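You operate a simulated robot arm through the tools that you are given. There is no shell and no other tool. Be economical: measure what you need, move in short steps, check, and stop when the job is done.

You are at the controls of a simulated two-armed robot. One attempt, no reset.

JOB
Open the bend bin, put both fuses from the top of the parts cart away in the inside of the bend bin and shut the bin again.

Only the result counts: the job must be done as asked and must still hold three seconds after the hand-in. Knocking over, shifting, dropping, spilling or breaking anything else fails it.

ROBOT AND FRAMES
Two 6-joint arms with two-finger parallel grippers on one trunk, on a base that drives. Base frame: it is fixed to the floor where the robot stands at the start and does not move with it; the origin is under the middle of the robot, x ahead of it, y to its left, z up. Lengths are in cm, angles in degrees, forces in N, time in s.
The left shoulder is at the start at [6, 18.7, 84.7], the right one opposite. With the tool pointing down near the work surface each hand reaches from about 24 to 56 cm from the robot's upright axis, wherever it stands, measured 20 degrees to its own side. Places, roughly: bend bin [250, 10, 50]; fuse [150, -25, 100]; inside of the bend bin [250, 20, 40]. Payload 1.57 kg a hand.
The TCP of each hand is the grasp point between the finger pads, 3 cm short of the fingertips. In the tool frame z runs along the fingers and y along their closing line. The gripper opens to 11 cm. The fingers are 2.4 cm wide and 1.2 cm thick; the gripper's body (4.8 by 11.2 cm) begins 7.8 cm behind the TCP.
Orientation is told as [roll, pitch, yaw] about the base's x, y, z axes, in that order, counted from this pose: with the fingers straight down and closing along the base's y, the tool's x points along the base's -x, its y along +y and its z along -z.

CONTROLS
- The arms move only by the tool send_rows. It takes "left_series", "right_series" or both (then of equal length, played together; a hand with none holds still); each is text: rows parted by semicolons, each of 7 numbers parted by spaces: the shift along the tool's x, y, z in cm, then the turn, a rotation vector about the tool's x, y, z in degrees, then the closure, from 0 (fully open) to 1 (shut). In form: tx ty tz ax ay az claw; .... A call has 1 to 20 rows; each row shifts and turns the commanded pose from where the row before left it, along the tool's axes as they then stand. A row lasts 0.2 s, in which the tool goes at most 5 cm and 8.6 degrees; a call with a longer step from one row to the next is refused whole, and so is a gripper value outside its range. Where a pose cannot be reached the arm comes as near as it can. A force on the tool above 40 N (or 10 N above the force at the start of the call, whichever is more), or a blocked arm, ends the call early, and 0.2 s more pass. The fingers move at their own pace (about 15.3 cm/s each) and stop on an object; they squeeze with about 35 N. The grip force told is the motor's: it shows also when the fingers shut on nothing. Time passes only in rows, and 0.2 s behind the last, so rows that do not move let the fingers close. The reply holds the time, the measured pose of the TCP, the force on the tool along the base axes, the opening and the grip force, in the units named above and with some noise, with the torque about the TCP (base axes, N m) and any sound that the robot's microphone picked up.
- Cameras (640 x 400 px; columns grow to the right, rows downward): "scene" is now at [2.14, 0.65, 139.84]; the picture's right is [0.06, -1.00, 0.00], its down [-0.65, -0.04, -0.76] and it looks along [0.75, 0.05, -0.66] (base axes); focal length 257 px, centre (320, 200). "left" rides on the left gripper at [7, -1.6, -14.1] in its tool frame; the picture's right is [0.23, 0.97, 0.00], its down [-0.86, 0.20, -0.48] and it looks along [-0.47, 0.11, 0.88] (tool axes); focal length 222 px, centre (320, 200). "right" rides on the right gripper at [7, 1.6, -14.1] in its tool frame; the picture's right is [-0.23, 0.97, 0.00], its down [-0.86, -0.20, -0.48] and it looks along [-0.47, -0.11, 0.88] (tool axes); focal length 222 px, centre (320, 200). There is no depth. A picture from a camera that has moved, and an enlarged one, comes with that camera's place and axes in the base frame and with its lens.
- camera(camera): a new picture of that camera. It takes no simulated time.
- lift_body(by): slides the trunk up (or, below 0, down) by that many cm; the arms and the scene camera ride with it, the base frame stays. It gives what a move gives, with no picture.
- steer(legs): drives the robot by 1 to 6 legs, each [ahead, left, turn to the left] in cm, cm and degrees, along the robot's own axes; the way and the turn of a leg run together, so that a leg with both is an arc; at most 150 cm and 180 degrees a leg. The arms and the cameras ride along, it lands a little off, and it stops where it bumps. It gives what a move gives.
- pan_tilt(pan, tilt): turns the head with the scene camera to pan (to the left, within 86 degrees either way) and tilt (down, from -29 to 69), counted from straight ahead of the robot. It gives what a move gives.
- enlarge(camera, box): a new picture of the part [left, top, right, bottom] of that camera's present view, enlarged. It takes no simulated time.
- sign_off(): hands the job in; it is judged then, once.

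Work in short steps. Places have to be worked out from the pictures, the camera data and where the tool is seen: move nearer, look again, correct. Check each grasp and each placing, and mend what went wrong. You have 165 turns and 118 pictures in all, those below and enlarged ones among them. Open the grippers and draw the arms clear of the work before you hand the job in, unless the task says otherwise; then end with one line.

The tools are called as name(argument=value, ...) on one line, values as JSON. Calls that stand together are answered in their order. send_rows: Moves the arms, as the interface text tells. Its arguments: {"type":"object","properties":{"left_series":{"type":"string"},"right_series":{"type":"string"}},"required":[]} The other tools are called the same way: lift_body (by) slides the trunk up or down; steer (legs) drives the base; pan_tilt (pan, tilt) turns the head that bears the scene camera; camera (camera) takes a picture; enlarge (camera, box) takes an enlarged picture of a part of a camera's view; sign_off () hands the job in.

At the start:

```text
time_s: 0.0
left_eef_pos: [36.79, 23.23, 66.07]
left_tcp_rot: [-0.1, 0.1, 0.0]
left_wrist_force: [1.5, -0.5, -0.6]
left_ft_torque: [-0.01, -0.03, 0.04]
left_gripper_width: 10.97
left_finger_force: 0.2
right_eef_pos: [37.88, -14.8, 60.45]
right_tcp_rot: [0.0, 0.0, 0.0]
right_wrist_force: [-0.1, -0.4, 0.2]
right_ft_torque: [-0.02, 0.0, 0.03]
right_gripper_width: 11.02
right_finger_force: 0.1
trunk travel left (down, up): [-47.5, 51.5]
robot x, y, heading: [0.04, -0.39, -0.1]
head pan, tilt: [3.5, 41.0]
```

scene: 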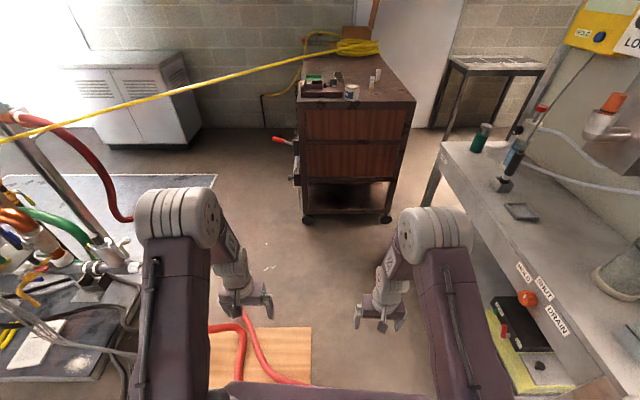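
right: 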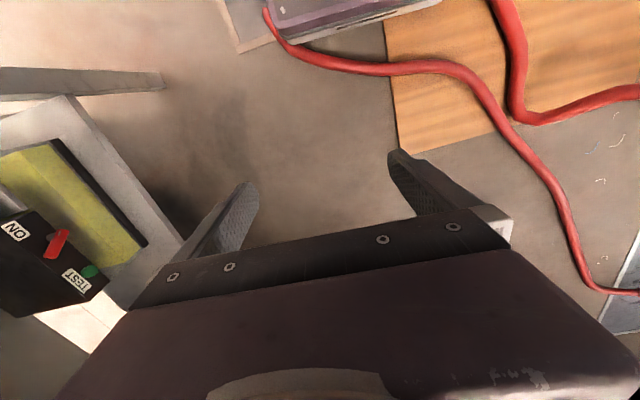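
left: 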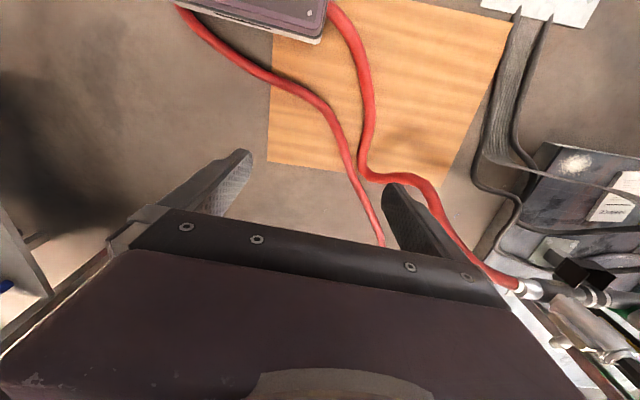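

The cart stands ahead; small white items on its top right are probably the fuses. I enlarge that area and look further up.

enlarge(camera="scene", box=[250, 20, 430, 130])

pan_tilt(pan=0, tilt=15)

camera(camera="scene")

```text
3.56 times, centred on (340, 75) of scene
camera zoom: at [2.14, 0.65, 139.84], right [0.06, -1.0, 0.0], down [-0.65, -0.04, -0.76], along [0.75, 0.05, -0.66], focal length 913 px, centre (249, 644)
```

zoom: 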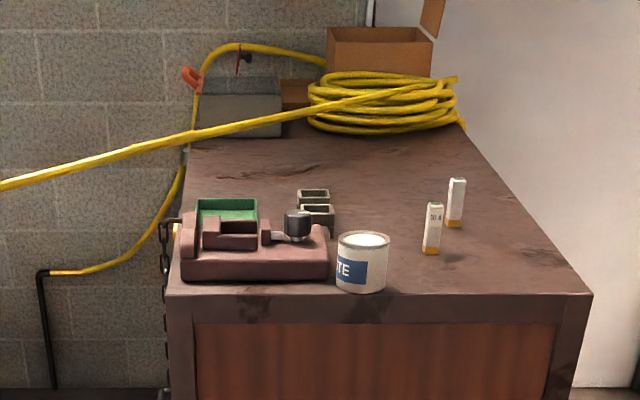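

```text
time_s: 0.9
left_eef_pos: [36.68, 23.26, 66.14]
left_tcp_rot: [0.0, 0.0, 0.0]
left_wrist_force: [1.1, 0.2, -0.2]
left_ft_torque: [-0.03, 0.0, -0.04]
left_gripper_width: 11.0
left_finger_force: 0.1
right_eef_pos: [37.82, -14.87, 60.48]
right_tcp_rot: [0.0, 0.0, -0.1]
right_wrist_force: [0.0, -0.6, 0.6]
right_ft_torque: [0.03, -0.05, 0.01]
right_gripper_width: 10.99
right_finger_force: 0.0
trunk travel left (down, up): [-47.5, 51.5]
robot x, y, heading: [-0.25, 0.07, -0.2]
head pan, tilt: [0.0, 15.0]
```

```text
113 pictures are left
camera scene: at [3.07, 0.13, 143.93], right [0.0, -1.0, 0.0], down [-0.26, 0.0, -0.97], along [0.97, 0.0, -0.26], focal length 257 px, centre (320, 200)
```

scene: 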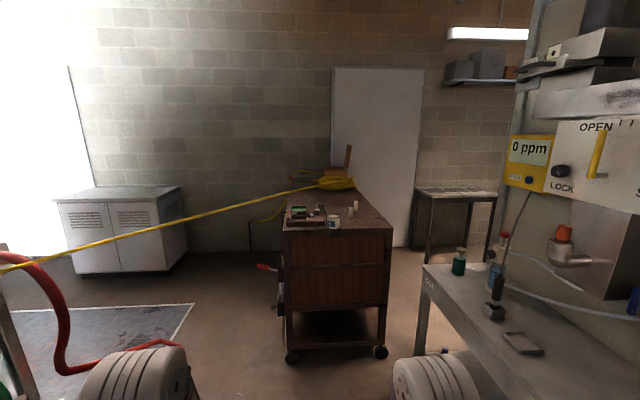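

The cart spans roughly x 135–245; the bin is not seen clearly. I enlarge the left side of the cart where there is a red handle, and the region of the yellow line.

enlarge(camera="scene", box=[230, 160, 410, 370])

enlarge(camera="scene", box=[0, 170, 300, 360])

```text
1.90 times, centred on (320, 265) of scene
camera zoom: at [3.07, 0.13, 143.93], right [0.0, -1.0, 0.0], down [-0.26, 0.0, -0.97], along [0.97, 0.0, -0.26], focal length 489 px, centre (320, 76)
```

zoom: 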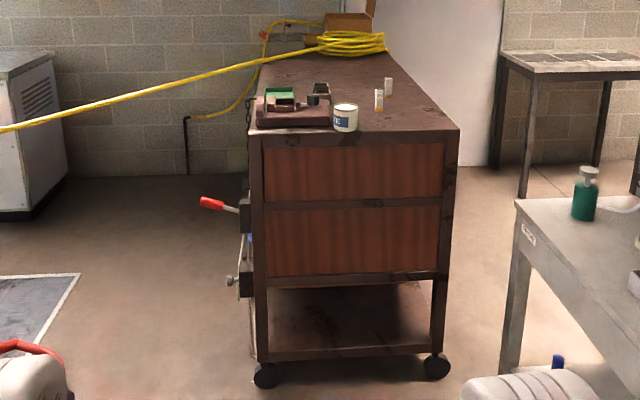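

```text
2.11 times, centred on (150, 265) of scene
camera zoom: at [3.07, 0.13, 143.93], right [0.0, -1.0, 0.0], down [-0.26, 0.0, -0.97], along [0.97, 0.0, -0.26], focal length 541 px, centre (678, 63)
```

zoom: 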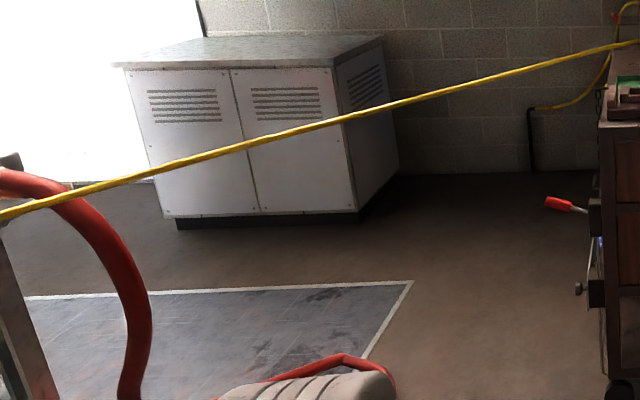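

The bin seems to be on the cart's left face (levers there). I drive ahead a bit to see it and to triangulate the yellow rope.

steer(legs=[[35, 15, 0]])

pan_tilt(pan=30, tilt=30)

camera(camera="scene")

pan_tilt(pan=-10, tilt=30)

camera(camera="scene")

```text
time_s: 3.3
left_eef_pos: [72.21, 38.22, 65.99]
left_tcp_rot: [0.0, -0.1, -0.1]
left_wrist_force: [0.5, 0.5, 0.0]
left_ft_torque: [0.01, 0.01, 0.0]
left_gripper_width: 10.99
left_finger_force: 0.1
right_eef_pos: [73.28, 0.14, 60.39]
right_tcp_rot: [0.0, 0.0, -0.1]
right_wrist_force: [-0.7, 0.0, 0.0]
right_ft_torque: [0.01, 0.01, 0.0]
right_gripper_width: 11.0
right_finger_force: 0.0
trunk travel left (down, up): [-47.5, 51.5]
robot x, y, heading: [35.61, 15.13, -0.2]
head pan, tilt: [0.0, 15.0]
```

```text
time_s: 4.3
left_eef_pos: [72.26, 38.12, 66.13]
left_tcp_rot: [0.0, 0.0, -0.1]
left_wrist_force: [0.0, 0.2, 0.9]
left_ft_torque: [0.02, 0.01, -0.03]
left_gripper_width: 10.98
left_finger_force: 0.2
right_eef_pos: [73.41, 0.1, 60.39]
right_tcp_rot: [0.0, -0.1, -0.1]
right_wrist_force: [-0.2, 1.1, 0.3]
right_ft_torque: [0.01, 0.0, -0.02]
right_gripper_width: 10.99
right_finger_force: 0.0
trunk travel left (down, up): [-47.5, 51.5]
robot x, y, heading: [35.36, 14.85, -0.1]
head pan, tilt: [30.0, 30.0]
```

```text
110 pictures are left
camera scene: at [37.11, 19.62, 141.52], right [0.5, -0.87, 0.0], down [-0.43, -0.25, -0.87], along [0.75, 0.43, -0.5], focal length 257 px, centre (320, 200)
```

scene: 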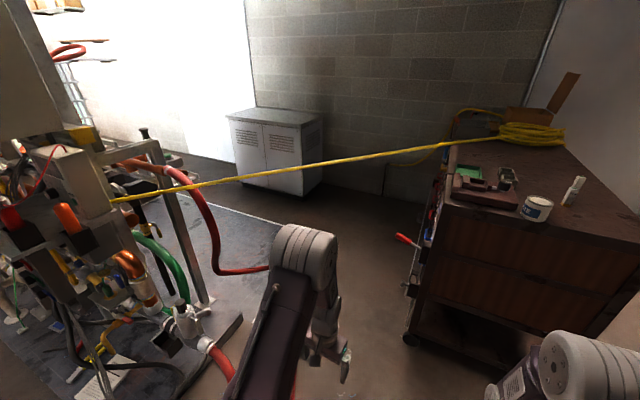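

```text
time_s: 5.3
left_eef_pos: [72.23, 38.29, 66.05]
left_tcp_rot: [0.1, -0.1, -0.1]
left_wrist_force: [0.6, -0.7, -0.2]
left_ft_torque: [-0.03, -0.01, -0.01]
left_gripper_width: 10.99
left_finger_force: 0.1
right_eef_pos: [73.35, 0.18, 60.47]
right_tcp_rot: [0.0, 0.0, -0.2]
right_wrist_force: [-0.6, 0.3, -0.2]
right_ft_torque: [-0.01, 0.0, 0.07]
right_gripper_width: 11.03
right_finger_force: 0.0
trunk travel left (down, up): [-47.5, 51.5]
robot x, y, heading: [35.75, 14.9, -0.2]
head pan, tilt: [-10.0, 30.0]
```

```text
109 pictures are left
camera scene: at [38.16, 13.54, 141.52], right [-0.17, -0.98, 0.0], down [-0.49, 0.09, -0.87], along [0.85, -0.15, -0.5], focal length 257 px, centre (320, 200)
```

scene: 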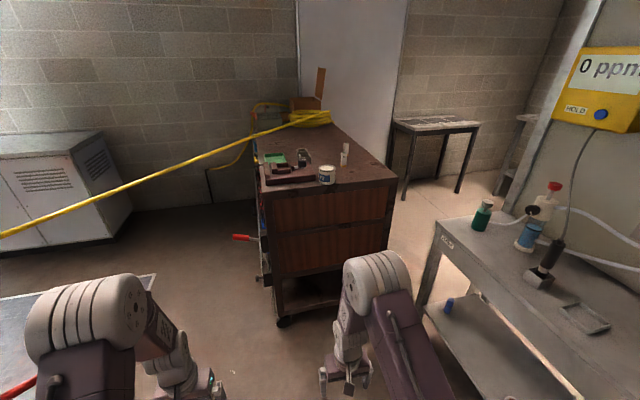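

The rope runs at about z 97 from the rig (67,120) to the coil (225,-8). I stay on this side of it and go left for a look at the cart's left face.

steer(legs=[[15, 30, -25]])

camera(camera="scene")

enlarge(camera="scene", box=[260, 60, 420, 240])

```text
time_s: 7.6
left_eef_pos: [100.02, 45.75, 66.1]
left_tcp_rot: [0.0, 0.0, -25.6]
left_wrist_force: [-0.3, 0.8, 0.8]
left_ft_torque: [0.01, 0.01, -0.03]
left_gripper_width: 10.99
left_finger_force: 0.0
right_eef_pos: [84.46, 11.03, 60.46]
right_tcp_rot: [0.0, 0.0, -25.5]
right_wrist_force: [0.1, 0.2, -0.4]
right_ft_torque: [-0.05, 0.04, 0.0]
right_gripper_width: 11.01
right_finger_force: 0.0
trunk travel left (down, up): [-47.5, 51.5]
robot x, y, heading: [56.8, 40.87, -25.6]
head pan, tilt: [-10.0, 30.0]
```

```text
108 pictures are left
camera scene: at [58.49, 38.15, 141.52], right [-0.58, -0.81, 0.0], down [-0.41, 0.29, -0.87], along [0.7, -0.5, -0.5], focal length 257 px, centre (320, 200)
```

scene: 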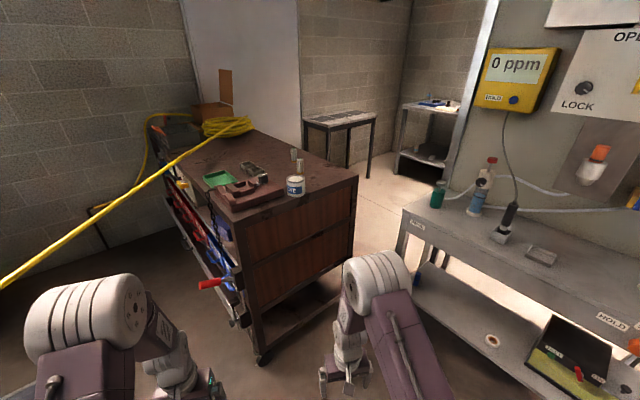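

```text
2.22 times, centred on (340, 150) of scene
camera zoom: at [58.49, 38.15, 141.52], right [-0.58, -0.81, 0.0], down [-0.41, 0.29, -0.87], along [0.7, -0.5, -0.5], focal length 571 px, centre (276, 311)
```

zoom: 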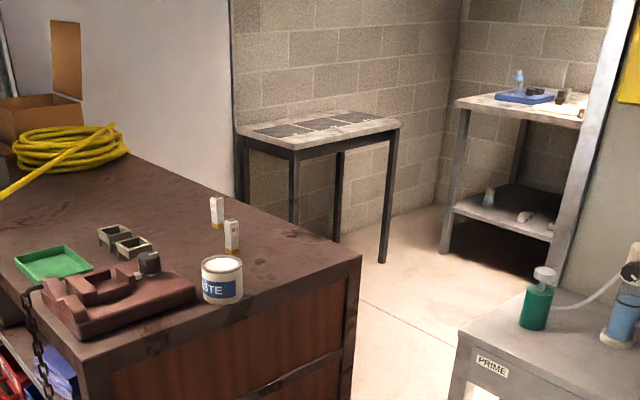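

The left face carries bins and a chain. I enlarge that face.

enlarge(camera="scene", box=[140, 100, 280, 360])

enlarge(camera="scene", box=[140, 110, 250, 210])

```text
1.54 times, centred on (210, 230) of scene
camera zoom: at [58.49, 38.15, 141.52], right [-0.58, -0.81, 0.0], down [-0.41, 0.29, -0.87], along [0.7, -0.5, -0.5], focal length 395 px, centre (489, 154)
```

zoom: 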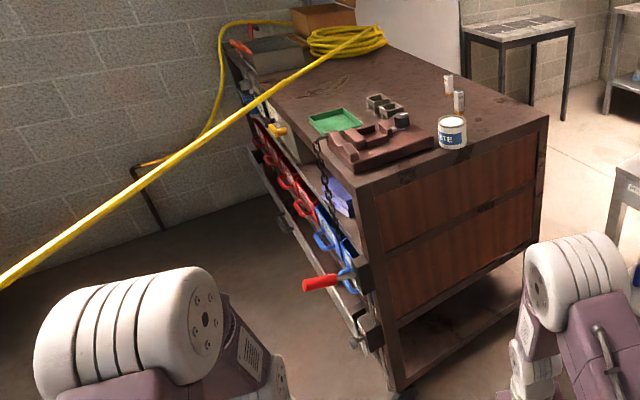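

```text
4.00 times, centred on (195, 160) of scene
camera zoom: at [58.49, 38.15, 141.52], right [-0.58, -0.81, 0.0], down [-0.41, 0.29, -0.87], along [0.7, -0.5, -0.5], focal length 1027 px, centre (820, 360)
```

zoom: 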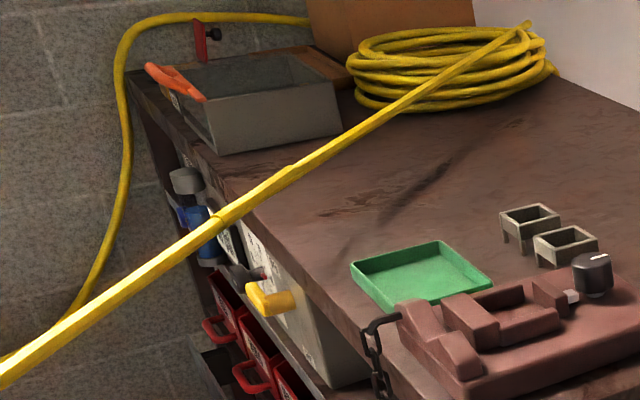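

I move deeper into the corner in front of the rope and turn toward the left face to read the bins.

steer(legs=[[15, 28, -30]])

pan_tilt(pan=20, tilt=35)

camera(camera="scene")

```text
time_s: 9.7
left_eef_pos: [125.68, 34.48, 66.1]
left_tcp_rot: [0.0, 0.0, -56.3]
left_wrist_force: [-0.4, 0.5, -0.8]
left_ft_torque: [0.0, 0.02, -0.06]
left_gripper_width: 10.99
left_finger_force: 0.0
right_eef_pos: [94.78, 12.35, 60.44]
right_tcp_rot: [0.0, 0.0, -56.1]
right_wrist_force: [-0.7, -0.2, 0.0]
right_ft_torque: [0.01, 0.0, 0.0]
right_gripper_width: 11.0
right_finger_force: 0.1
trunk travel left (down, up): [-47.5, 51.5]
robot x, y, heading: [85.82, 51.89, -56.4]
head pan, tilt: [-10.0, 30.0]
```

```text
time_s: 10.6
left_eef_pos: [125.72, 34.55, 66.12]
left_tcp_rot: [0.0, 0.0, -56.2]
left_wrist_force: [-0.2, -0.7, 0.5]
left_ft_torque: [0.0, 0.0, -0.02]
left_gripper_width: 11.01
left_finger_force: 0.0
right_eef_pos: [94.79, 12.33, 60.5]
right_tcp_rot: [0.0, 0.0, -56.2]
right_wrist_force: [-0.2, -0.2, 0.7]
right_ft_torque: [0.0, -0.01, 0.0]
right_gripper_width: 11.02
right_finger_force: 0.1
trunk travel left (down, up): [-47.5, 51.5]
robot x, y, heading: [86.2, 51.91, -56.0]
head pan, tilt: [20.0, 35.0]
```

```text
104 pictures are left
camera scene: at [89.43, 51.89, 140.74], right [-0.59, -0.81, 0.0], down [-0.46, 0.34, -0.82], along [0.66, -0.48, -0.57], focal length 257 px, centre (320, 200)
```

scene: 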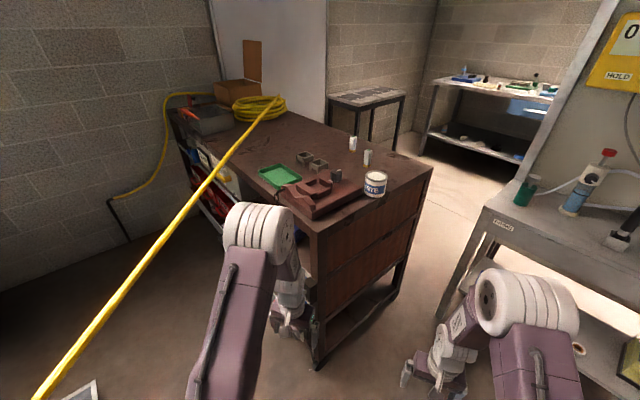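

The left arm blocks the view. I turn back left in place so that I look between the arms at the bins.

steer(legs=[[0, 0, 36]])

pan_tilt(pan=0, tilt=35)

camera(camera="scene")

enlarge(camera="scene", box=[250, 90, 430, 260])

```text
time_s: 12.8
left_eef_pos: [128.3, 61.33, 66.12]
left_tcp_rot: [-0.1, 0.0, -20.0]
left_wrist_force: [0.4, 0.6, 0.1]
left_ft_torque: [-0.02, -0.03, 0.01]
left_gripper_width: 11.01
left_finger_force: 0.1
right_eef_pos: [116.35, 25.12, 60.46]
right_tcp_rot: [0.0, 0.0, -19.8]
right_wrist_force: [0.4, 1.0, 0.5]
right_ft_torque: [-0.01, 0.02, 0.02]
right_gripper_width: 11.02
right_finger_force: 0.0
trunk travel left (down, up): [-47.5, 51.5]
robot x, y, heading: [85.45, 51.99, -20.0]
head pan, tilt: [20.0, 35.0]
```

```text
time_s: 13.6
left_eef_pos: [128.26, 61.37, 66.04]
left_tcp_rot: [-0.1, 0.1, -20.1]
left_wrist_force: [0.1, -0.6, 0.6]
left_ft_torque: [-0.01, -0.03, 0.01]
left_gripper_width: 10.99
left_finger_force: 0.0
right_eef_pos: [116.5, 25.13, 60.47]
right_tcp_rot: [0.0, 0.1, -19.9]
right_wrist_force: [-0.6, -0.3, -0.3]
right_ft_torque: [0.01, -0.02, 0.0]
right_gripper_width: 10.99
right_finger_force: 0.0
trunk travel left (down, up): [-47.5, 51.5]
robot x, y, heading: [86.15, 51.87, -20.0]
head pan, tilt: [0.0, 35.0]
```

```text
103 pictures are left
camera scene: at [88.31, 51.17, 140.74], right [-0.34, -0.94, 0.0], down [-0.54, 0.2, -0.82], along [0.77, -0.28, -0.57], focal length 257 px, centre (320, 200)
```

scene: 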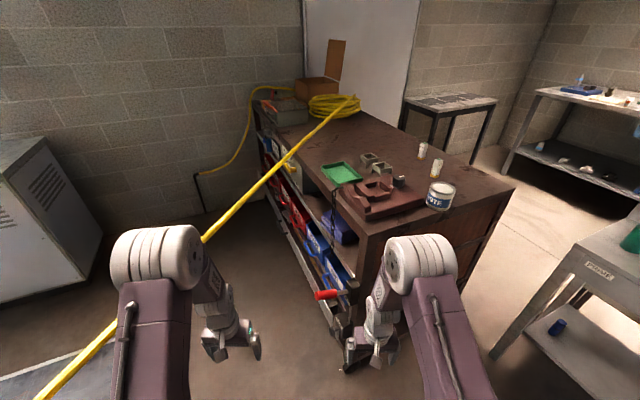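

```text
2.35 times, centred on (340, 175) of scene
camera zoom: at [88.31, 51.17, 140.74], right [-0.34, -0.94, 0.0], down [-0.54, 0.2, -0.82], along [0.77, -0.28, -0.57], focal length 604 px, centre (273, 259)
```

zoom: 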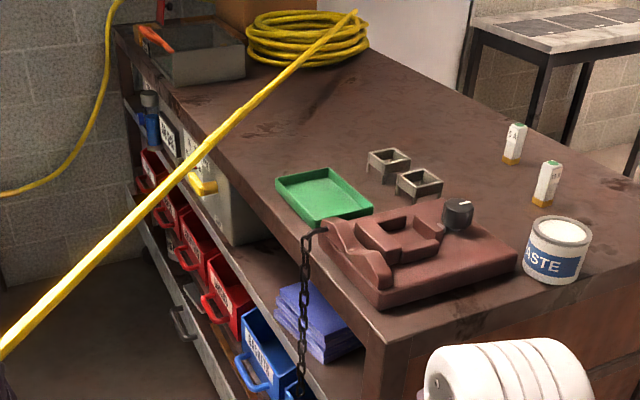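

Bins with labels and handles line the left face. I zoom in on their labels.

enlarge(camera="scene", box=[255, 140, 325, 240])

enlarge(camera="scene", box=[280, 220, 380, 350])

```text
4.00 times, centred on (290, 190) of scene
camera zoom: at [88.31, 51.17, 140.74], right [-0.34, -0.94, 0.0], down [-0.54, 0.2, -0.82], along [0.77, -0.28, -0.57], focal length 1027 px, centre (440, 240)
```

zoom: 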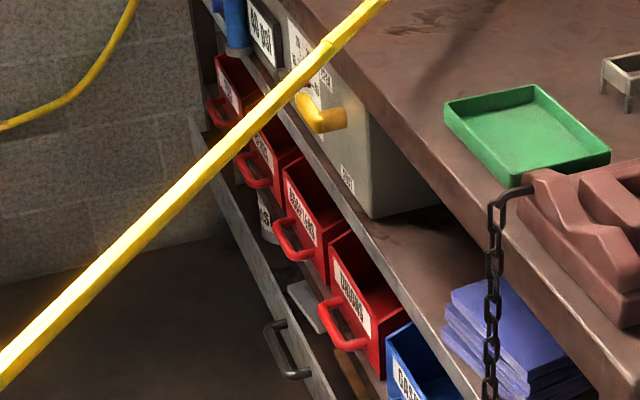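

```text
3.08 times, centred on (330, 285) of scene
camera zoom: at [88.31, 51.17, 140.74], right [-0.34, -0.94, 0.0], down [-0.54, 0.2, -0.82], along [0.77, -0.28, -0.57], focal length 790 px, centre (289, -62)
```

zoom: 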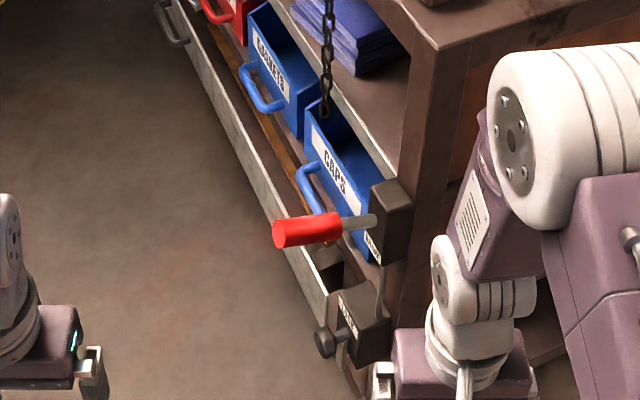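

The farthest red bin (beyond the rope, x≈255) should be "BENDS". I must duck under the rope (z≈98). First I back off, then lower the trunk fully and check head clearance.

steer(legs=[[-25, 0, 20]])

lift_body(by=-46)

pan_tilt(pan=0, tilt=0)

camera(camera="scene")

```text
time_s: 15.4
left_eef_pos: [97.88, 79.51, 66.07]
left_tcp_rot: [-0.1, 0.0, 0.1]
left_wrist_force: [-1.2, 0.0, 0.4]
left_ft_torque: [-0.03, -0.02, 0.02]
left_gripper_width: 11.01
left_finger_force: 0.0
right_eef_pos: [99.0, 41.46, 60.42]
right_tcp_rot: [0.1, -0.1, -0.2]
right_wrist_force: [-0.2, -0.2, 0.2]
right_ft_torque: [0.0, -0.01, -0.01]
right_gripper_width: 11.02
right_finger_force: 0.1
trunk travel left (down, up): [-47.5, 51.5]
robot x, y, heading: [61.34, 55.92, 0.0]
head pan, tilt: [0.0, 35.0]
```

```text
refused: -46 is not a number from -40 to 40
```

```text
time_s: 16.4
left_eef_pos: [97.85, 79.7, 66.17]
left_tcp_rot: [-0.1, 0.0, 0.0]
left_wrist_force: [0.0, 0.2, 0.2]
left_ft_torque: [0.01, -0.03, 0.01]
left_gripper_width: 10.98
left_finger_force: 0.1
right_eef_pos: [98.99, 41.63, 60.45]
right_tcp_rot: [0.0, 0.0, 0.1]
right_wrist_force: [-1.0, 0.8, -0.2]
right_ft_torque: [-0.03, -0.03, 0.03]
right_gripper_width: 11.0
right_finger_force: 0.1
trunk travel left (down, up): [-47.5, 51.5]
robot x, y, heading: [61.31, 56.47, -0.1]
head pan, tilt: [0.0, 0.0]
```

```text
99 pictures are left
camera scene: at [63.91, 56.48, 146.35], right [0.0, -1.0, 0.0], down [0.0, 0.0, -1.0], along [1.0, 0.0, 0.0], focal length 257 px, centre (320, 200)
```

scene: 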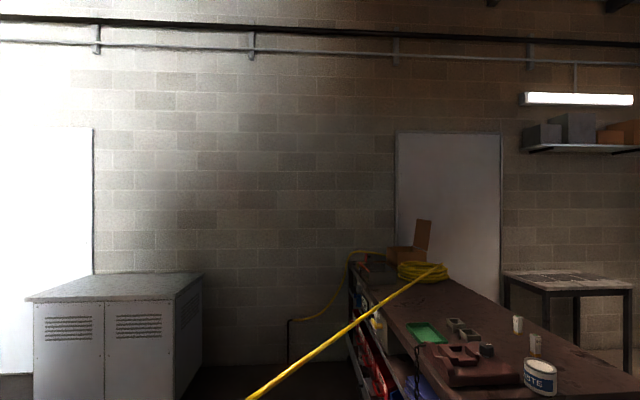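

I move a little further from the rope and lower the trunk in two steps.

steer(legs=[[-12, -16, 0]])

lift_body(by=-40)

lift_body(by=-7)

camera(camera="scene")

```text
time_s: 18.0
left_eef_pos: [85.83, 63.33, 66.25]
left_tcp_rot: [0.0, 0.0, 0.0]
left_wrist_force: [-0.9, -0.4, -1.1]
left_ft_torque: [0.0, 0.0, 0.0]
left_gripper_width: 10.99
left_finger_force: 0.1
right_eef_pos: [86.95, 25.3, 60.4]
right_tcp_rot: [0.0, 0.0, 0.0]
right_wrist_force: [0.2, -0.4, -0.4]
right_ft_torque: [0.02, -0.01, -0.01]
right_gripper_width: 10.97
right_finger_force: 0.1
trunk travel left (down, up): [-47.5, 51.5]
robot x, y, heading: [49.31, 40.11, -0.3]
head pan, tilt: [0.0, 0.0]
```

```text
time_s: 21.9
left_eef_pos: [85.82, 63.4, 26.18]
left_tcp_rot: [0.0, 0.0, 0.1]
left_wrist_force: [0.0, 0.1, -0.9]
left_ft_torque: [-0.02, -0.01, 0.05]
left_gripper_width: 10.99
left_finger_force: 0.0
right_eef_pos: [87.03, 25.35, 20.44]
right_tcp_rot: [0.0, 0.0, 0.0]
right_wrist_force: [-0.2, 0.0, -0.1]
right_ft_torque: [0.03, -0.03, -0.04]
right_gripper_width: 10.99
right_finger_force: 0.0
trunk travel left (down, up): [-7.5, 91.5]
robot x, y, heading: [48.96, 40.16, -0.0]
head pan, tilt: [0.0, 0.0]
```

```text
time_s: 22.9
left_eef_pos: [85.84, 63.44, 19.08]
left_tcp_rot: [0.0, 0.0, -0.1]
left_wrist_force: [0.0, 0.0, -0.3]
left_ft_torque: [0.02, 0.01, -0.04]
left_gripper_width: 10.99
left_finger_force: 0.0
right_eef_pos: [86.98, 25.41, 13.43]
right_tcp_rot: [0.0, 0.0, 0.0]
right_wrist_force: [0.1, 0.8, -0.6]
right_ft_torque: [-0.03, 0.02, 0.0]
right_gripper_width: 11.01
right_finger_force: 0.2
trunk travel left (down, up): [-0.5, 98.5]
robot x, y, heading: [49.51, 40.18, -0.1]
head pan, tilt: [0.0, 0.0]
```

```text
98 pictures are left
camera scene: at [51.9, 40.31, 99.36], right [0.0, -1.0, 0.0], down [0.0, 0.0, -1.0], along [1.0, 0.0, 0.0], focal length 257 px, centre (320, 200)
```

scene: 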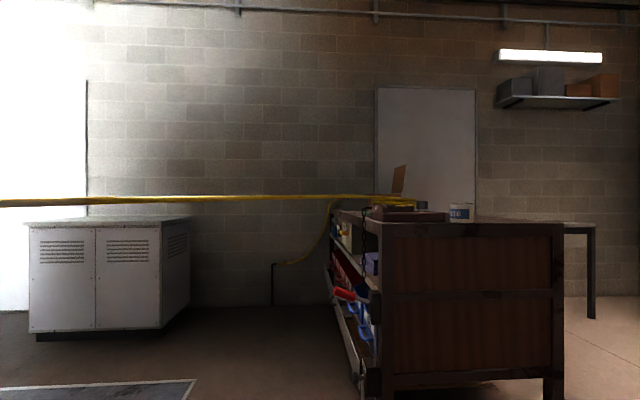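

Rope centre is at z≈99–101; the head's pivot is at about 97 when lowered, so clearance is doubtful. I raise the left hand and turn its camera to look at my own head.

pan_tilt(pan=0, tilt=69)

send_rows(left_series="0 2 -4 0 0 0 0;0 2 -4 0 0 0 0;0 2 -4 0 0 0 0;0 2 -4 0 0 0 0;0 2 -4 0 0 0 0;0 2 -4 0 0 0 0;0 2 -4 0 0 0 0;0 2 -4 0 0 0 0;0 2 -4 0 0 0 0;0 2 -4 0 0 0 0;0 0 -4 0 0 0 0;0 0 -4 0 0 0 0;0 0 -4 0 0 0 0")

send_rows(left_series="0 0 0 0 0 8.4 0;0 0 0 0 0 8.4 0;0 0 0 0 0 8.4 0;0 0 0 0 0 8.4 0;0 0 0 0 0 8.4 0;0 0 0 0 0 8.4 0;0 0 0 0 0 8.4 0;0 0 0 0 0 8.4 0;0 0 0 0 0 8.4 0;0 0 0 0 0 8.4 0;0 0 0 0 0 8.4 0;0 0 0 0 0 8.4 0;0 0 0 0 0 8.4 0;0 0 0 0 0 8.4 0")

camera(camera="left")

```text
time_s: 24.3
left_eef_pos: [85.91, 63.32, 19.11]
left_tcp_rot: [-0.1, 0.0, 0.0]
left_wrist_force: [0.0, 0.1, -0.8]
left_ft_torque: [0.0, 0.0, 0.01]
left_gripper_width: 11.0
left_finger_force: 0.0
right_eef_pos: [86.95, 25.41, 13.4]
right_tcp_rot: [0.0, 0.0, -0.1]
right_wrist_force: [0.0, -0.5, 0.0]
right_ft_torque: [-0.01, 0.02, 0.0]
right_gripper_width: 10.99
right_finger_force: 0.0
trunk travel left (down, up): [-0.5, 98.5]
robot x, y, heading: [49.32, 40.12, -0.1]
head pan, tilt: [0.0, 68.8]
```

```text
time_s: 27.1
left_eef_pos: [82.66, 80.77, 62.32]
left_tcp_rot: [-0.1, 0.0, 0.1]
left_wrist_force: [0.1, 0.3, -0.8]
left_ft_torque: [-0.05, -0.01, -0.02]
left_gripper_width: 10.99
left_finger_force: 0.1
left hand out of reach, approached as far as the arm can: row 11, 12, 13
right_eef_pos: [86.96, 25.32, 13.36]
right_tcp_rot: [0.0, 0.0, 0.1]
right_wrist_force: [0.4, 0.1, 0.1]
right_ft_torque: [0.03, 0.01, -0.04]
right_gripper_width: 11.01
right_finger_force: 0.0
trunk travel left (down, up): [-0.5, 98.5]
robot x, y, heading: [48.91, 40.12, -0.1]
head pan, tilt: [0.0, 68.8]
```

```text
time_s: 30.1
left_eef_pos: [82.56, 80.91, 62.46]
left_tcp_rot: [0.0, 0.2, -117.9]
left_wrist_force: [0.6, 0.5, -0.1]
left_ft_torque: [-0.01, -0.01, 0.0]
left_gripper_width: 11.01
left_finger_force: 0.0
right_eef_pos: [87.1, 25.42, 13.42]
right_tcp_rot: [0.0, 0.0, 0.1]
right_wrist_force: [-0.6, -0.1, 0.1]
right_ft_torque: [0.01, 0.0, 0.01]
right_gripper_width: 10.99
right_finger_force: 0.0
trunk travel left (down, up): [-0.5, 98.5]
robot x, y, heading: [49.17, 40.4, -0.2]
head pan, tilt: [0.0, 68.8]
```

```text
97 pictures are left
camera left: at [84.42, 87.74, 76.46], right [0.97, -0.25, 0.0], down [-0.22, -0.85, 0.48], along [-0.12, -0.46, -0.88], focal length 222 px, centre (320, 200)
```

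left: 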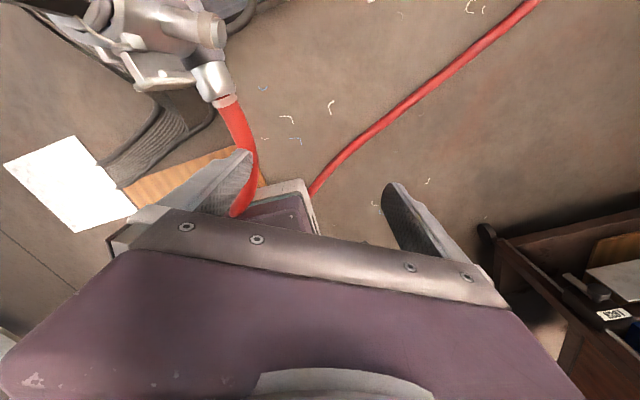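

The free view of that camera is toward its tool +x side, so I yaw the other way and pitch the fingers toward the head.

send_rows(left_series="0 0 0 0 0 -8.4 0;0 0 0 0 0 -8.4 0;0 0 0 0 0 -8.4 0;0 0 0 0 0 -8.4 0;0 0 0 0 0 -8.4 0;0 0 0 0 0 -8.4 0;0 0 0 0 0 -8.4 0;0 0 0 0 0 -8.4 0;0 0 0 0 0 -8.4 0;0 0 0 0 0 -8.4 0;0 0 0 0 0 -8.4 0;0 0 0 0 0 -8.4 0;0 0 0 0 0 -8.4 0;0 0 0 0 0 -8.4 0;0 0 0 0 0 -8.4 0;0 0 0 0 0 -8.4 0;0 0 0 0 0 -8.4 0;0 0 0 0 0 -8.4 0;0 0 0 0 0 -8.4 0;0 0 0 0 0 -8.4 0")

send_rows(left_series="0 0 0 0 8 0 0;0 0 0 0 8 0 0;0 0 0 0 8 0 0;0 0 0 0 8 0 0;0 0 0 0 8 0 0;0 0 0 0 8 0 0;0 0 0 0 8 0 0;0 0 0 0 8 0 0")

camera(camera="left")

```text
time_s: 34.3
left_eef_pos: [82.57, 80.83, 62.37]
left_tcp_rot: [0.0, -0.2, 50.5]
left_wrist_force: [0.7, 0.5, -0.2]
left_ft_torque: [-0.01, -0.01, 0.03]
left_gripper_width: 10.98
left_finger_force: 0.0
right_eef_pos: [87.04, 25.34, 13.46]
right_tcp_rot: [0.0, 0.0, 0.0]
right_wrist_force: [0.5, 0.0, -0.5]
right_ft_torque: [-0.01, 0.01, 0.0]
right_gripper_width: 11.0
right_finger_force: 0.1
trunk travel left (down, up): [-0.5, 98.5]
robot x, y, heading: [48.96, 39.98, 0.2]
head pan, tilt: [0.0, 68.8]
```

```text
time_s: 36.1
left_eef_pos: [73.19, 71.21, 43.3]
left_tcp_rot: [-0.1, 64.0, 50.2]
left_wrist_force: [0.5, 0.2, 0.0]
left_ft_torque: [0.0, 0.0, 0.04]
left_gripper_width: 11.02
left_finger_force: 0.1
left hand out of reach, approached as far as the arm can: row 1, 2, 3, 4, 5, 6, 7, 8
right_eef_pos: [87.09, 25.38, 13.56]
right_tcp_rot: [-0.1, 0.0, 0.0]
right_wrist_force: [-0.5, -0.4, 0.3]
right_ft_torque: [0.0, -0.01, 0.01]
right_gripper_width: 11.01
right_finger_force: 0.0
trunk travel left (down, up): [-0.5, 98.5]
robot x, y, heading: [49.27, 40.22, -0.1]
head pan, tilt: [0.0, 68.8]
```

```text
96 pictures are left
camera left: at [80.58, 77.53, 55.71], right [-0.81, 0.54, 0.2], down [0.36, 0.75, -0.56], along [-0.46, -0.38, -0.8], focal length 222 px, centre (320, 200)
```

left: 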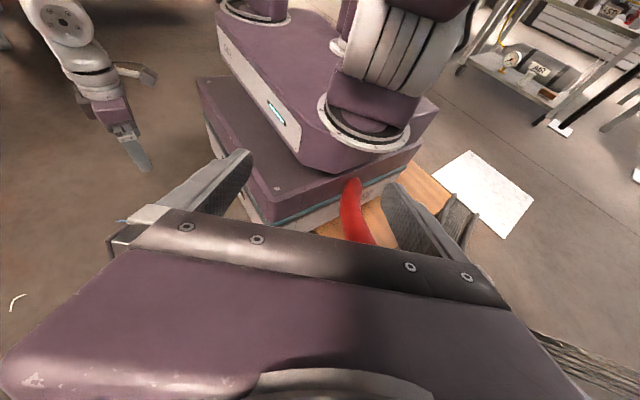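

I see my own base and shoulder; I pitch further up to see the head.

send_rows(left_series="0 0 -1 0 8 0 0;0 0 -1 0 8 0 0;0 0 -1 0 8 0 0;0 0 -1 0 8 0 0;0 0 -1 0 8 0 0;0 0 -1 0 8 0 0")

camera(camera="left")

```text
time_s: 37.5
left_eef_pos: [65.34, 63.93, 36.29]
left_tcp_rot: [179.9, 67.9, -129.8]
left_wrist_force: [-0.3, 0.0, 0.0]
left_ft_torque: [0.03, -0.01, -0.02]
left_gripper_width: 11.01
left_finger_force: 0.0
left hand out of reach, approached as far as the arm can: row 1, 2, 3, 4, 5, 6
right_eef_pos: [86.99, 25.38, 13.47]
right_tcp_rot: [0.0, -0.1, 0.1]
right_wrist_force: [0.1, 0.0, 0.4]
right_ft_torque: [-0.02, 0.01, 0.02]
right_gripper_width: 10.97
right_finger_force: 0.0
trunk travel left (down, up): [-0.5, 98.5]
robot x, y, heading: [49.38, 40.1, -0.3]
head pan, tilt: [0.0, 68.8]
```

```text
95 pictures are left
camera left: at [76.64, 74.95, 37.34], right [-0.7, 0.69, 0.21], down [-0.08, 0.22, -0.97], along [-0.71, -0.69, -0.1], focal length 222 px, centre (320, 200)
```

left: 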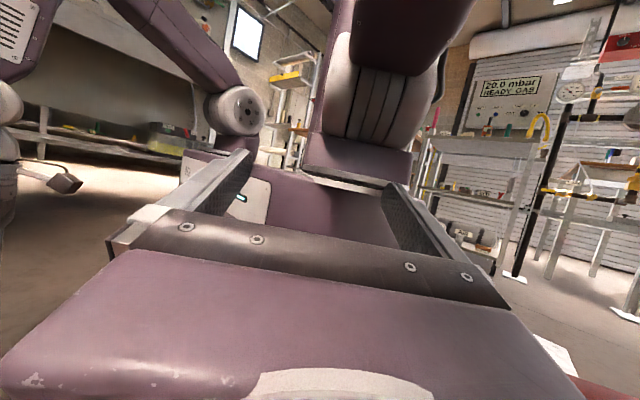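

No mast is visible so far; I raise the hand and pitch up more.

send_rows(left_series="3 0 -2 0 6 0 0;3 0 -2 0 6 0 0;3 0 -2 0 6 0 0;3 0 -2 0 6 0 0;3 0 -2 0 0 0 0;3 0 -2 0 0 0 0")

camera(camera="left")

```text
time_s: 38.0
left_eef_pos: [64.0, 63.38, 37.2]
left_tcp_rot: [-179.6, 62.9, -129.9]
left_wrist_force: [-2.1, 4.4, -2.5]
left_ft_torque: [-0.02, -0.11, -0.25]
left_gripper_width: 11.02
left_finger_force: 0.1
left hand out of reach, approached as far as the arm can: row 1, 2
right_eef_pos: [87.06, 25.42, 13.5]
right_tcp_rot: [0.0, 0.0, 0.0]
right_wrist_force: [-0.5, 0.0, -0.3]
right_ft_torque: [-0.02, 0.01, 0.03]
right_gripper_width: 11.01
right_finger_force: 0.1
trunk travel left (down, up): [-0.5, 98.5]
robot x, y, heading: [49.38, 40.01, -0.1]
head pan, tilt: [0.0, 68.8]
stopped in row 2 (left hand): the force on the tool passed its limit at 108 N (the readings are from after the stop); the commanded pose is now the measured one
```

```text
94 pictures are left
camera left: at [75.44, 74.39, 36.95], right [-0.68, 0.71, 0.2], down [-0.13, 0.16, -0.98], along [-0.72, -0.69, -0.02], focal length 222 px, centre (320, 200)
```

left: 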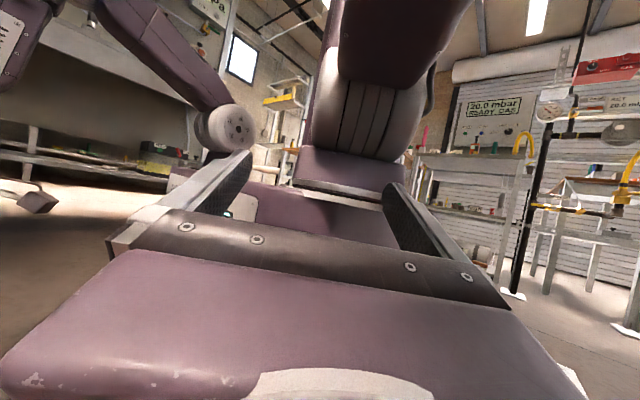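

My fingers touched my own shoulder cover; no mast or head body is seen between the shoulders (background shows through). I back the hand out and restore its pose.

send_rows(left_series="0 0 -2.5 0 0 0 0;0 0 -2.5 0 -4 0 0;0 0 -2.5 0 -8 0 0;0 0 -2.5 0 -8 0 0;0 0 -2 0 -8 0 0;0 0 0 0 -8 0 0;0 0 0 0 -8 0 0;0 0 0 0 -8 0 0;0 0 0 0 -8 0 0;0 0 0 0 -8 0 0;0 0 0 0 -8 0 0;0 0 0 0 -8 0 0;0 0 0 0 -8 0 0;0 0 0 0 -8 0 0;0 0 0 0 -8 0 0;0 0 0 0 -8 0 0")

camera(camera="left")

```text
time_s: 41.4
left_eef_pos: [70.13, 70.7, 33.51]
left_tcp_rot: [-0.1, 1.2, 50.0]
left_wrist_force: [0.0, 0.3, 0.9]
left_ft_torque: [-0.01, 0.0, -0.01]
left_gripper_width: 10.99
left_finger_force: 0.0
left hand out of reach, approached as far as the arm can: row 1, 2, 16
right_eef_pos: [86.99, 25.42, 13.5]
right_tcp_rot: [0.0, -0.1, 0.1]
right_wrist_force: [-0.2, -0.5, 0.3]
right_ft_torque: [-0.05, -0.01, 0.02]
right_gripper_width: 11.0
right_finger_force: 0.1
trunk travel left (down, up): [-0.5, 98.5]
robot x, y, heading: [49.49, 40.05, 0.0]
head pan, tilt: [0.0, 68.8]
```

```text
93 pictures are left
camera left: at [67.06, 64.61, 47.72], right [-0.89, 0.45, 0.0], down [0.4, 0.79, 0.46], along [0.21, 0.41, -0.89], focal length 222 px, centre (320, 200)
```

left: 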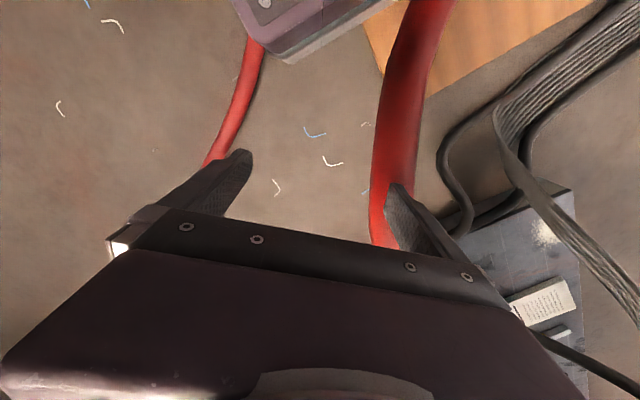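

I restore yaw 0 and a compact forward hand pose.

send_rows(left_series="0 0 0 0 0 8.3 0;0 0 0 0 0 8.3 0;0 0 0 0 0 8.3 0;0 0 0 0 0 8.4 0;0 0 0 0 0 8.4 0;0 0 0 0 0 8.4 0;-3 -2.5 0 0 0 0 0;-3 -2.5 0 0 0 0 0;-3 -2.5 0 0 0 0 0;-3 -2.5 0 0 0 0 0")

pan_tilt(pan=0, tilt=20)

steer(legs=[[40, -2, 0]])

camera(camera="scene")

```text
time_s: 43.6
left_eef_pos: [82.06, 60.7, 33.2]
left_tcp_rot: [-0.9, 0.6, -0.1]
left_wrist_force: [0.0, -0.3, 0.5]
left_ft_torque: [0.0, 0.02, 0.01]
left_gripper_width: 11.01
left_finger_force: 0.1
right_eef_pos: [86.95, 25.41, 13.4]
right_tcp_rot: [0.0, 0.0, 0.0]
right_wrist_force: [1.1, -0.2, -0.2]
right_ft_torque: [0.0, -0.03, 0.0]
right_gripper_width: 11.01
right_finger_force: 0.0
trunk travel left (down, up): [-0.5, 98.5]
robot x, y, heading: [49.06, 40.0, -0.3]
head pan, tilt: [0.0, 68.8]
```

```text
time_s: 44.8
left_eef_pos: [81.93, 60.65, 33.18]
left_tcp_rot: [-0.8, 0.6, -0.2]
left_wrist_force: [0.1, -0.3, 0.6]
left_ft_torque: [-0.01, -0.02, 0.0]
left_gripper_width: 11.02
left_finger_force: 0.1
right_eef_pos: [87.0, 25.36, 13.5]
right_tcp_rot: [0.0, 0.1, -0.1]
right_wrist_force: [0.2, -0.4, 0.2]
right_ft_torque: [-0.01, 0.01, 0.02]
right_gripper_width: 11.03
right_finger_force: 0.0
trunk travel left (down, up): [-0.5, 98.5]
robot x, y, heading: [48.99, 40.25, 0.0]
head pan, tilt: [0.0, 20.0]
```

```text
time_s: 47.3
left_eef_pos: [122.31, 58.74, 33.35]
left_tcp_rot: [-0.9, 0.6, -0.2]
left_wrist_force: [-0.7, 0.0, -1.3]
left_ft_torque: [0.02, -0.02, -0.02]
left_gripper_width: 11.04
left_finger_force: 0.1
right_eef_pos: [127.21, 23.26, 13.43]
right_tcp_rot: [0.0, 0.0, -0.2]
right_wrist_force: [0.1, 0.5, -1.1]
right_ft_torque: [0.01, -0.01, 0.01]
right_gripper_width: 11.0
right_finger_force: 0.1
trunk travel left (down, up): [-0.5, 98.5]
robot x, y, heading: [89.93, 38.08, 0.0]
head pan, tilt: [0.0, 20.0]
```

```text
92 pictures are left
camera scene: at [92.5, 38.29, 96.13], right [0.0, -1.0, 0.0], down [-0.34, 0.0, -0.94], along [0.94, 0.0, -0.34], focal length 257 px, centre (320, 200)
```

scene: 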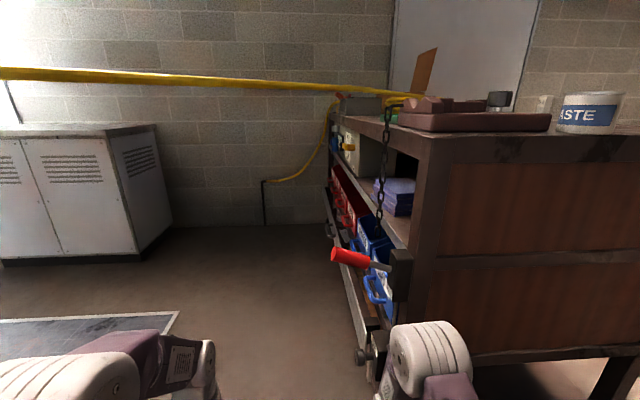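

The way along y≈76 looks free under the rope. I tilt the head fully down (lowest), strafe left and drive through slowly.

pan_tilt(pan=0, tilt=69)

lift_body(by=-0.5)

steer(legs=[[0, 38, 0], [15, 0, 0]])

camera(camera="scene")

```text
time_s: 48.4
left_eef_pos: [122.3, 58.72, 33.29]
left_tcp_rot: [-0.9, 0.5, -0.1]
left_wrist_force: [0.2, 0.4, -0.5]
left_ft_torque: [0.0, -0.02, -0.02]
left_gripper_width: 11.01
left_finger_force: 0.1
right_eef_pos: [127.32, 23.39, 13.46]
right_tcp_rot: [0.0, 0.0, -0.2]
right_wrist_force: [-0.1, -0.4, -0.1]
right_ft_torque: [-0.01, 0.0, -0.01]
right_gripper_width: 11.0
right_finger_force: 0.0
trunk travel left (down, up): [-0.5, 98.5]
robot x, y, heading: [89.55, 38.15, -0.2]
head pan, tilt: [0.0, 68.8]
```

```text
time_s: 49.0
left_eef_pos: [122.36, 58.71, 32.91]
left_tcp_rot: [-0.9, 0.6, -0.1]
left_wrist_force: [-0.2, -0.9, 0.0]
left_ft_torque: [0.02, -0.01, -0.02]
left_gripper_width: 11.0
left_finger_force: 0.0
right_eef_pos: [127.28, 23.26, 13.03]
right_tcp_rot: [0.1, 0.0, -0.1]
right_wrist_force: [-0.6, -0.8, 0.2]
right_ft_torque: [-0.01, 0.01, 0.02]
right_gripper_width: 10.99
right_finger_force: 0.1
trunk travel left (down, up): [0.0, 99.0]
robot x, y, heading: [89.45, 38.29, -0.1]
head pan, tilt: [0.0, 68.8]
```

```text
time_s: 51.5
left_eef_pos: [122.18, 96.71, 32.83]
left_tcp_rot: [-1.0, 0.6, 0.5]
left_wrist_force: [0.2, -0.7, -0.2]
left_ft_torque: [-0.03, -0.03, 0.02]
left_gripper_width: 10.99
left_finger_force: 0.0
right_eef_pos: [127.61, 61.44, 13.04]
right_tcp_rot: [0.0, -0.1, 0.6]
right_wrist_force: [0.4, -0.6, 0.1]
right_ft_torque: [0.01, 0.01, 0.03]
right_gripper_width: 11.01
right_finger_force: 0.0
trunk travel left (down, up): [0.0, 99.0]
robot x, y, heading: [89.38, 75.69, 0.5]
head pan, tilt: [0.0, 68.8]
stopped in leg 1: the robot was blocked; the commanded pose is now the measured one
```

```text
91 pictures are left
camera scene: at [88.87, 75.88, 88.87], right [0.01, -1.0, 0.0], down [-0.93, -0.01, -0.36], along [0.36, 0.0, -0.93], focal length 257 px, centre (320, 200)
```

scene: 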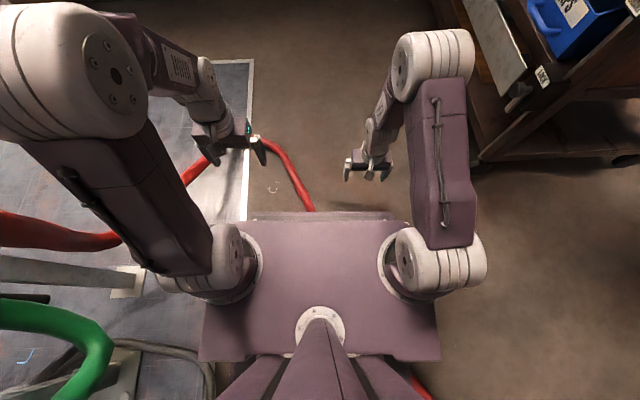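

The base bumped lightly near the rig, and the view shows a mast behind the torso, so a head body may exist. I retreat right, then look at the head properly with the left wrist camera held higher and further out.

steer(legs=[[0, -38, 0]])

send_rows(left_series="-1.4 2.9 -3.4 0 0 0 0;-1.4 2.9 -3.4 0 0 0 0;-1.4 2.9 -3.4 0 0 0 0;-1.4 2.9 -3.4 0 0 0 0;-1.4 2.9 -3.4 0 0 0 0;0 0 0 0 0 -8.4 0;0 0 0 0 0 -8.4 0;0 0 0 0 0 -8.4 0;0 0 0 0 0 -8.4 0;0 0 0 0 0 -8.4 0")

send_rows(left_series="3 0 0 0 8 0 0;3 0 0 0 8 0 0;3 0 0 0 8 0 0;3 0 0 0 8 0 0;3 0 0 0 8 0 0;3 0 0 0 8 0 0;3 0 0 0 8 0 0;3 0 0 0 8 0 0;3 0 0 0 8 0 0;3 0 0 0 8 0 0;3 0 0 0 8 0 0")

camera(camera="left")

```text
time_s: 53.9
left_eef_pos: [122.54, 59.61, 32.75]
left_tcp_rot: [-1.1, 0.5, 0.7]
left_wrist_force: [-0.2, 1.1, 0.6]
left_ft_torque: [0.0, 0.01, -0.01]
left_gripper_width: 11.0
left_finger_force: 0.0
right_eef_pos: [128.17, 24.41, 13.0]
right_tcp_rot: [0.0, 0.1, 1.0]
right_wrist_force: [-0.5, 0.4, 0.0]
right_ft_torque: [-0.02, -0.01, 0.01]
right_gripper_width: 11.02
right_finger_force: 0.1
trunk travel left (down, up): [0.0, 99.0]
robot x, y, heading: [90.22, 38.69, 0.8]
head pan, tilt: [0.0, 68.8]
```

```text
time_s: 56.0
left_eef_pos: [129.47, 74.46, 49.5]
left_tcp_rot: [-0.3, 1.1, 42.9]
left_wrist_force: [-0.8, 0.7, -0.4]
left_ft_torque: [0.01, -0.01, 0.0]
left_gripper_width: 10.98
left_finger_force: 0.1
right_eef_pos: [128.21, 24.28, 12.91]
right_tcp_rot: [0.1, 0.0, 0.9]
right_wrist_force: [-0.3, 0.4, -0.1]
right_ft_torque: [-0.01, -0.02, 0.01]
right_gripper_width: 11.01
right_finger_force: 0.0
trunk travel left (down, up): [0.0, 99.0]
robot x, y, heading: [90.05, 38.66, 1.0]
head pan, tilt: [0.0, 68.8]
```

```text
time_s: 58.3
left_eef_pos: [107.72, 53.45, 50.09]
left_tcp_rot: [-3.1, 80.5, 39.9]
left_wrist_force: [6.3, -10.8, 6.9]
left_ft_torque: [0.23, 0.58, 0.59]
left_gripper_width: 9.91
left_finger_force: 0.1
left hand out of reach, approached as far as the arm can: row 5, 6, 7, 8, 9, 10, 11
right_eef_pos: [128.2, 24.28, 13.08]
right_tcp_rot: [-0.1, -0.1, 0.9]
right_wrist_force: [0.0, -0.1, -0.3]
right_ft_torque: [-0.01, 0.01, 0.02]
right_gripper_width: 11.0
right_finger_force: 0.0
trunk travel left (down, up): [0.0, 99.0]
robot x, y, heading: [89.96, 38.8, 1.0]
head pan, tilt: [0.0, 68.8]
stopped in row 11 (left hand): the force on the tool passed its limit at 105 N (the readings are from after the stop); the commanded pose is now the measured one
```

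```text
90 pictures are left
camera left: at [118.21, 60.95, 59.2], right [-0.69, 0.69, 0.22], down [0.32, 0.56, -0.77], along [-0.65, -0.46, -0.61], focal length 222 px, centre (320, 200)
```

left: 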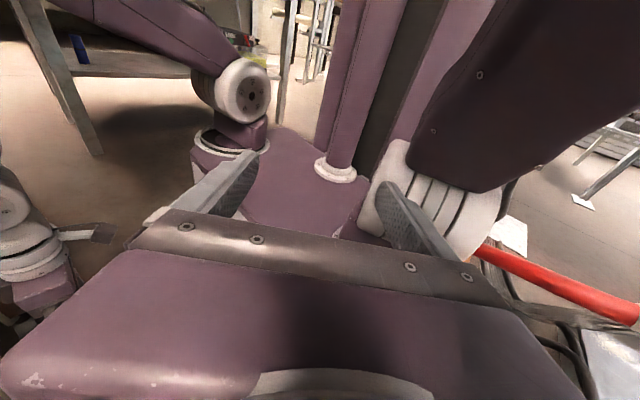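

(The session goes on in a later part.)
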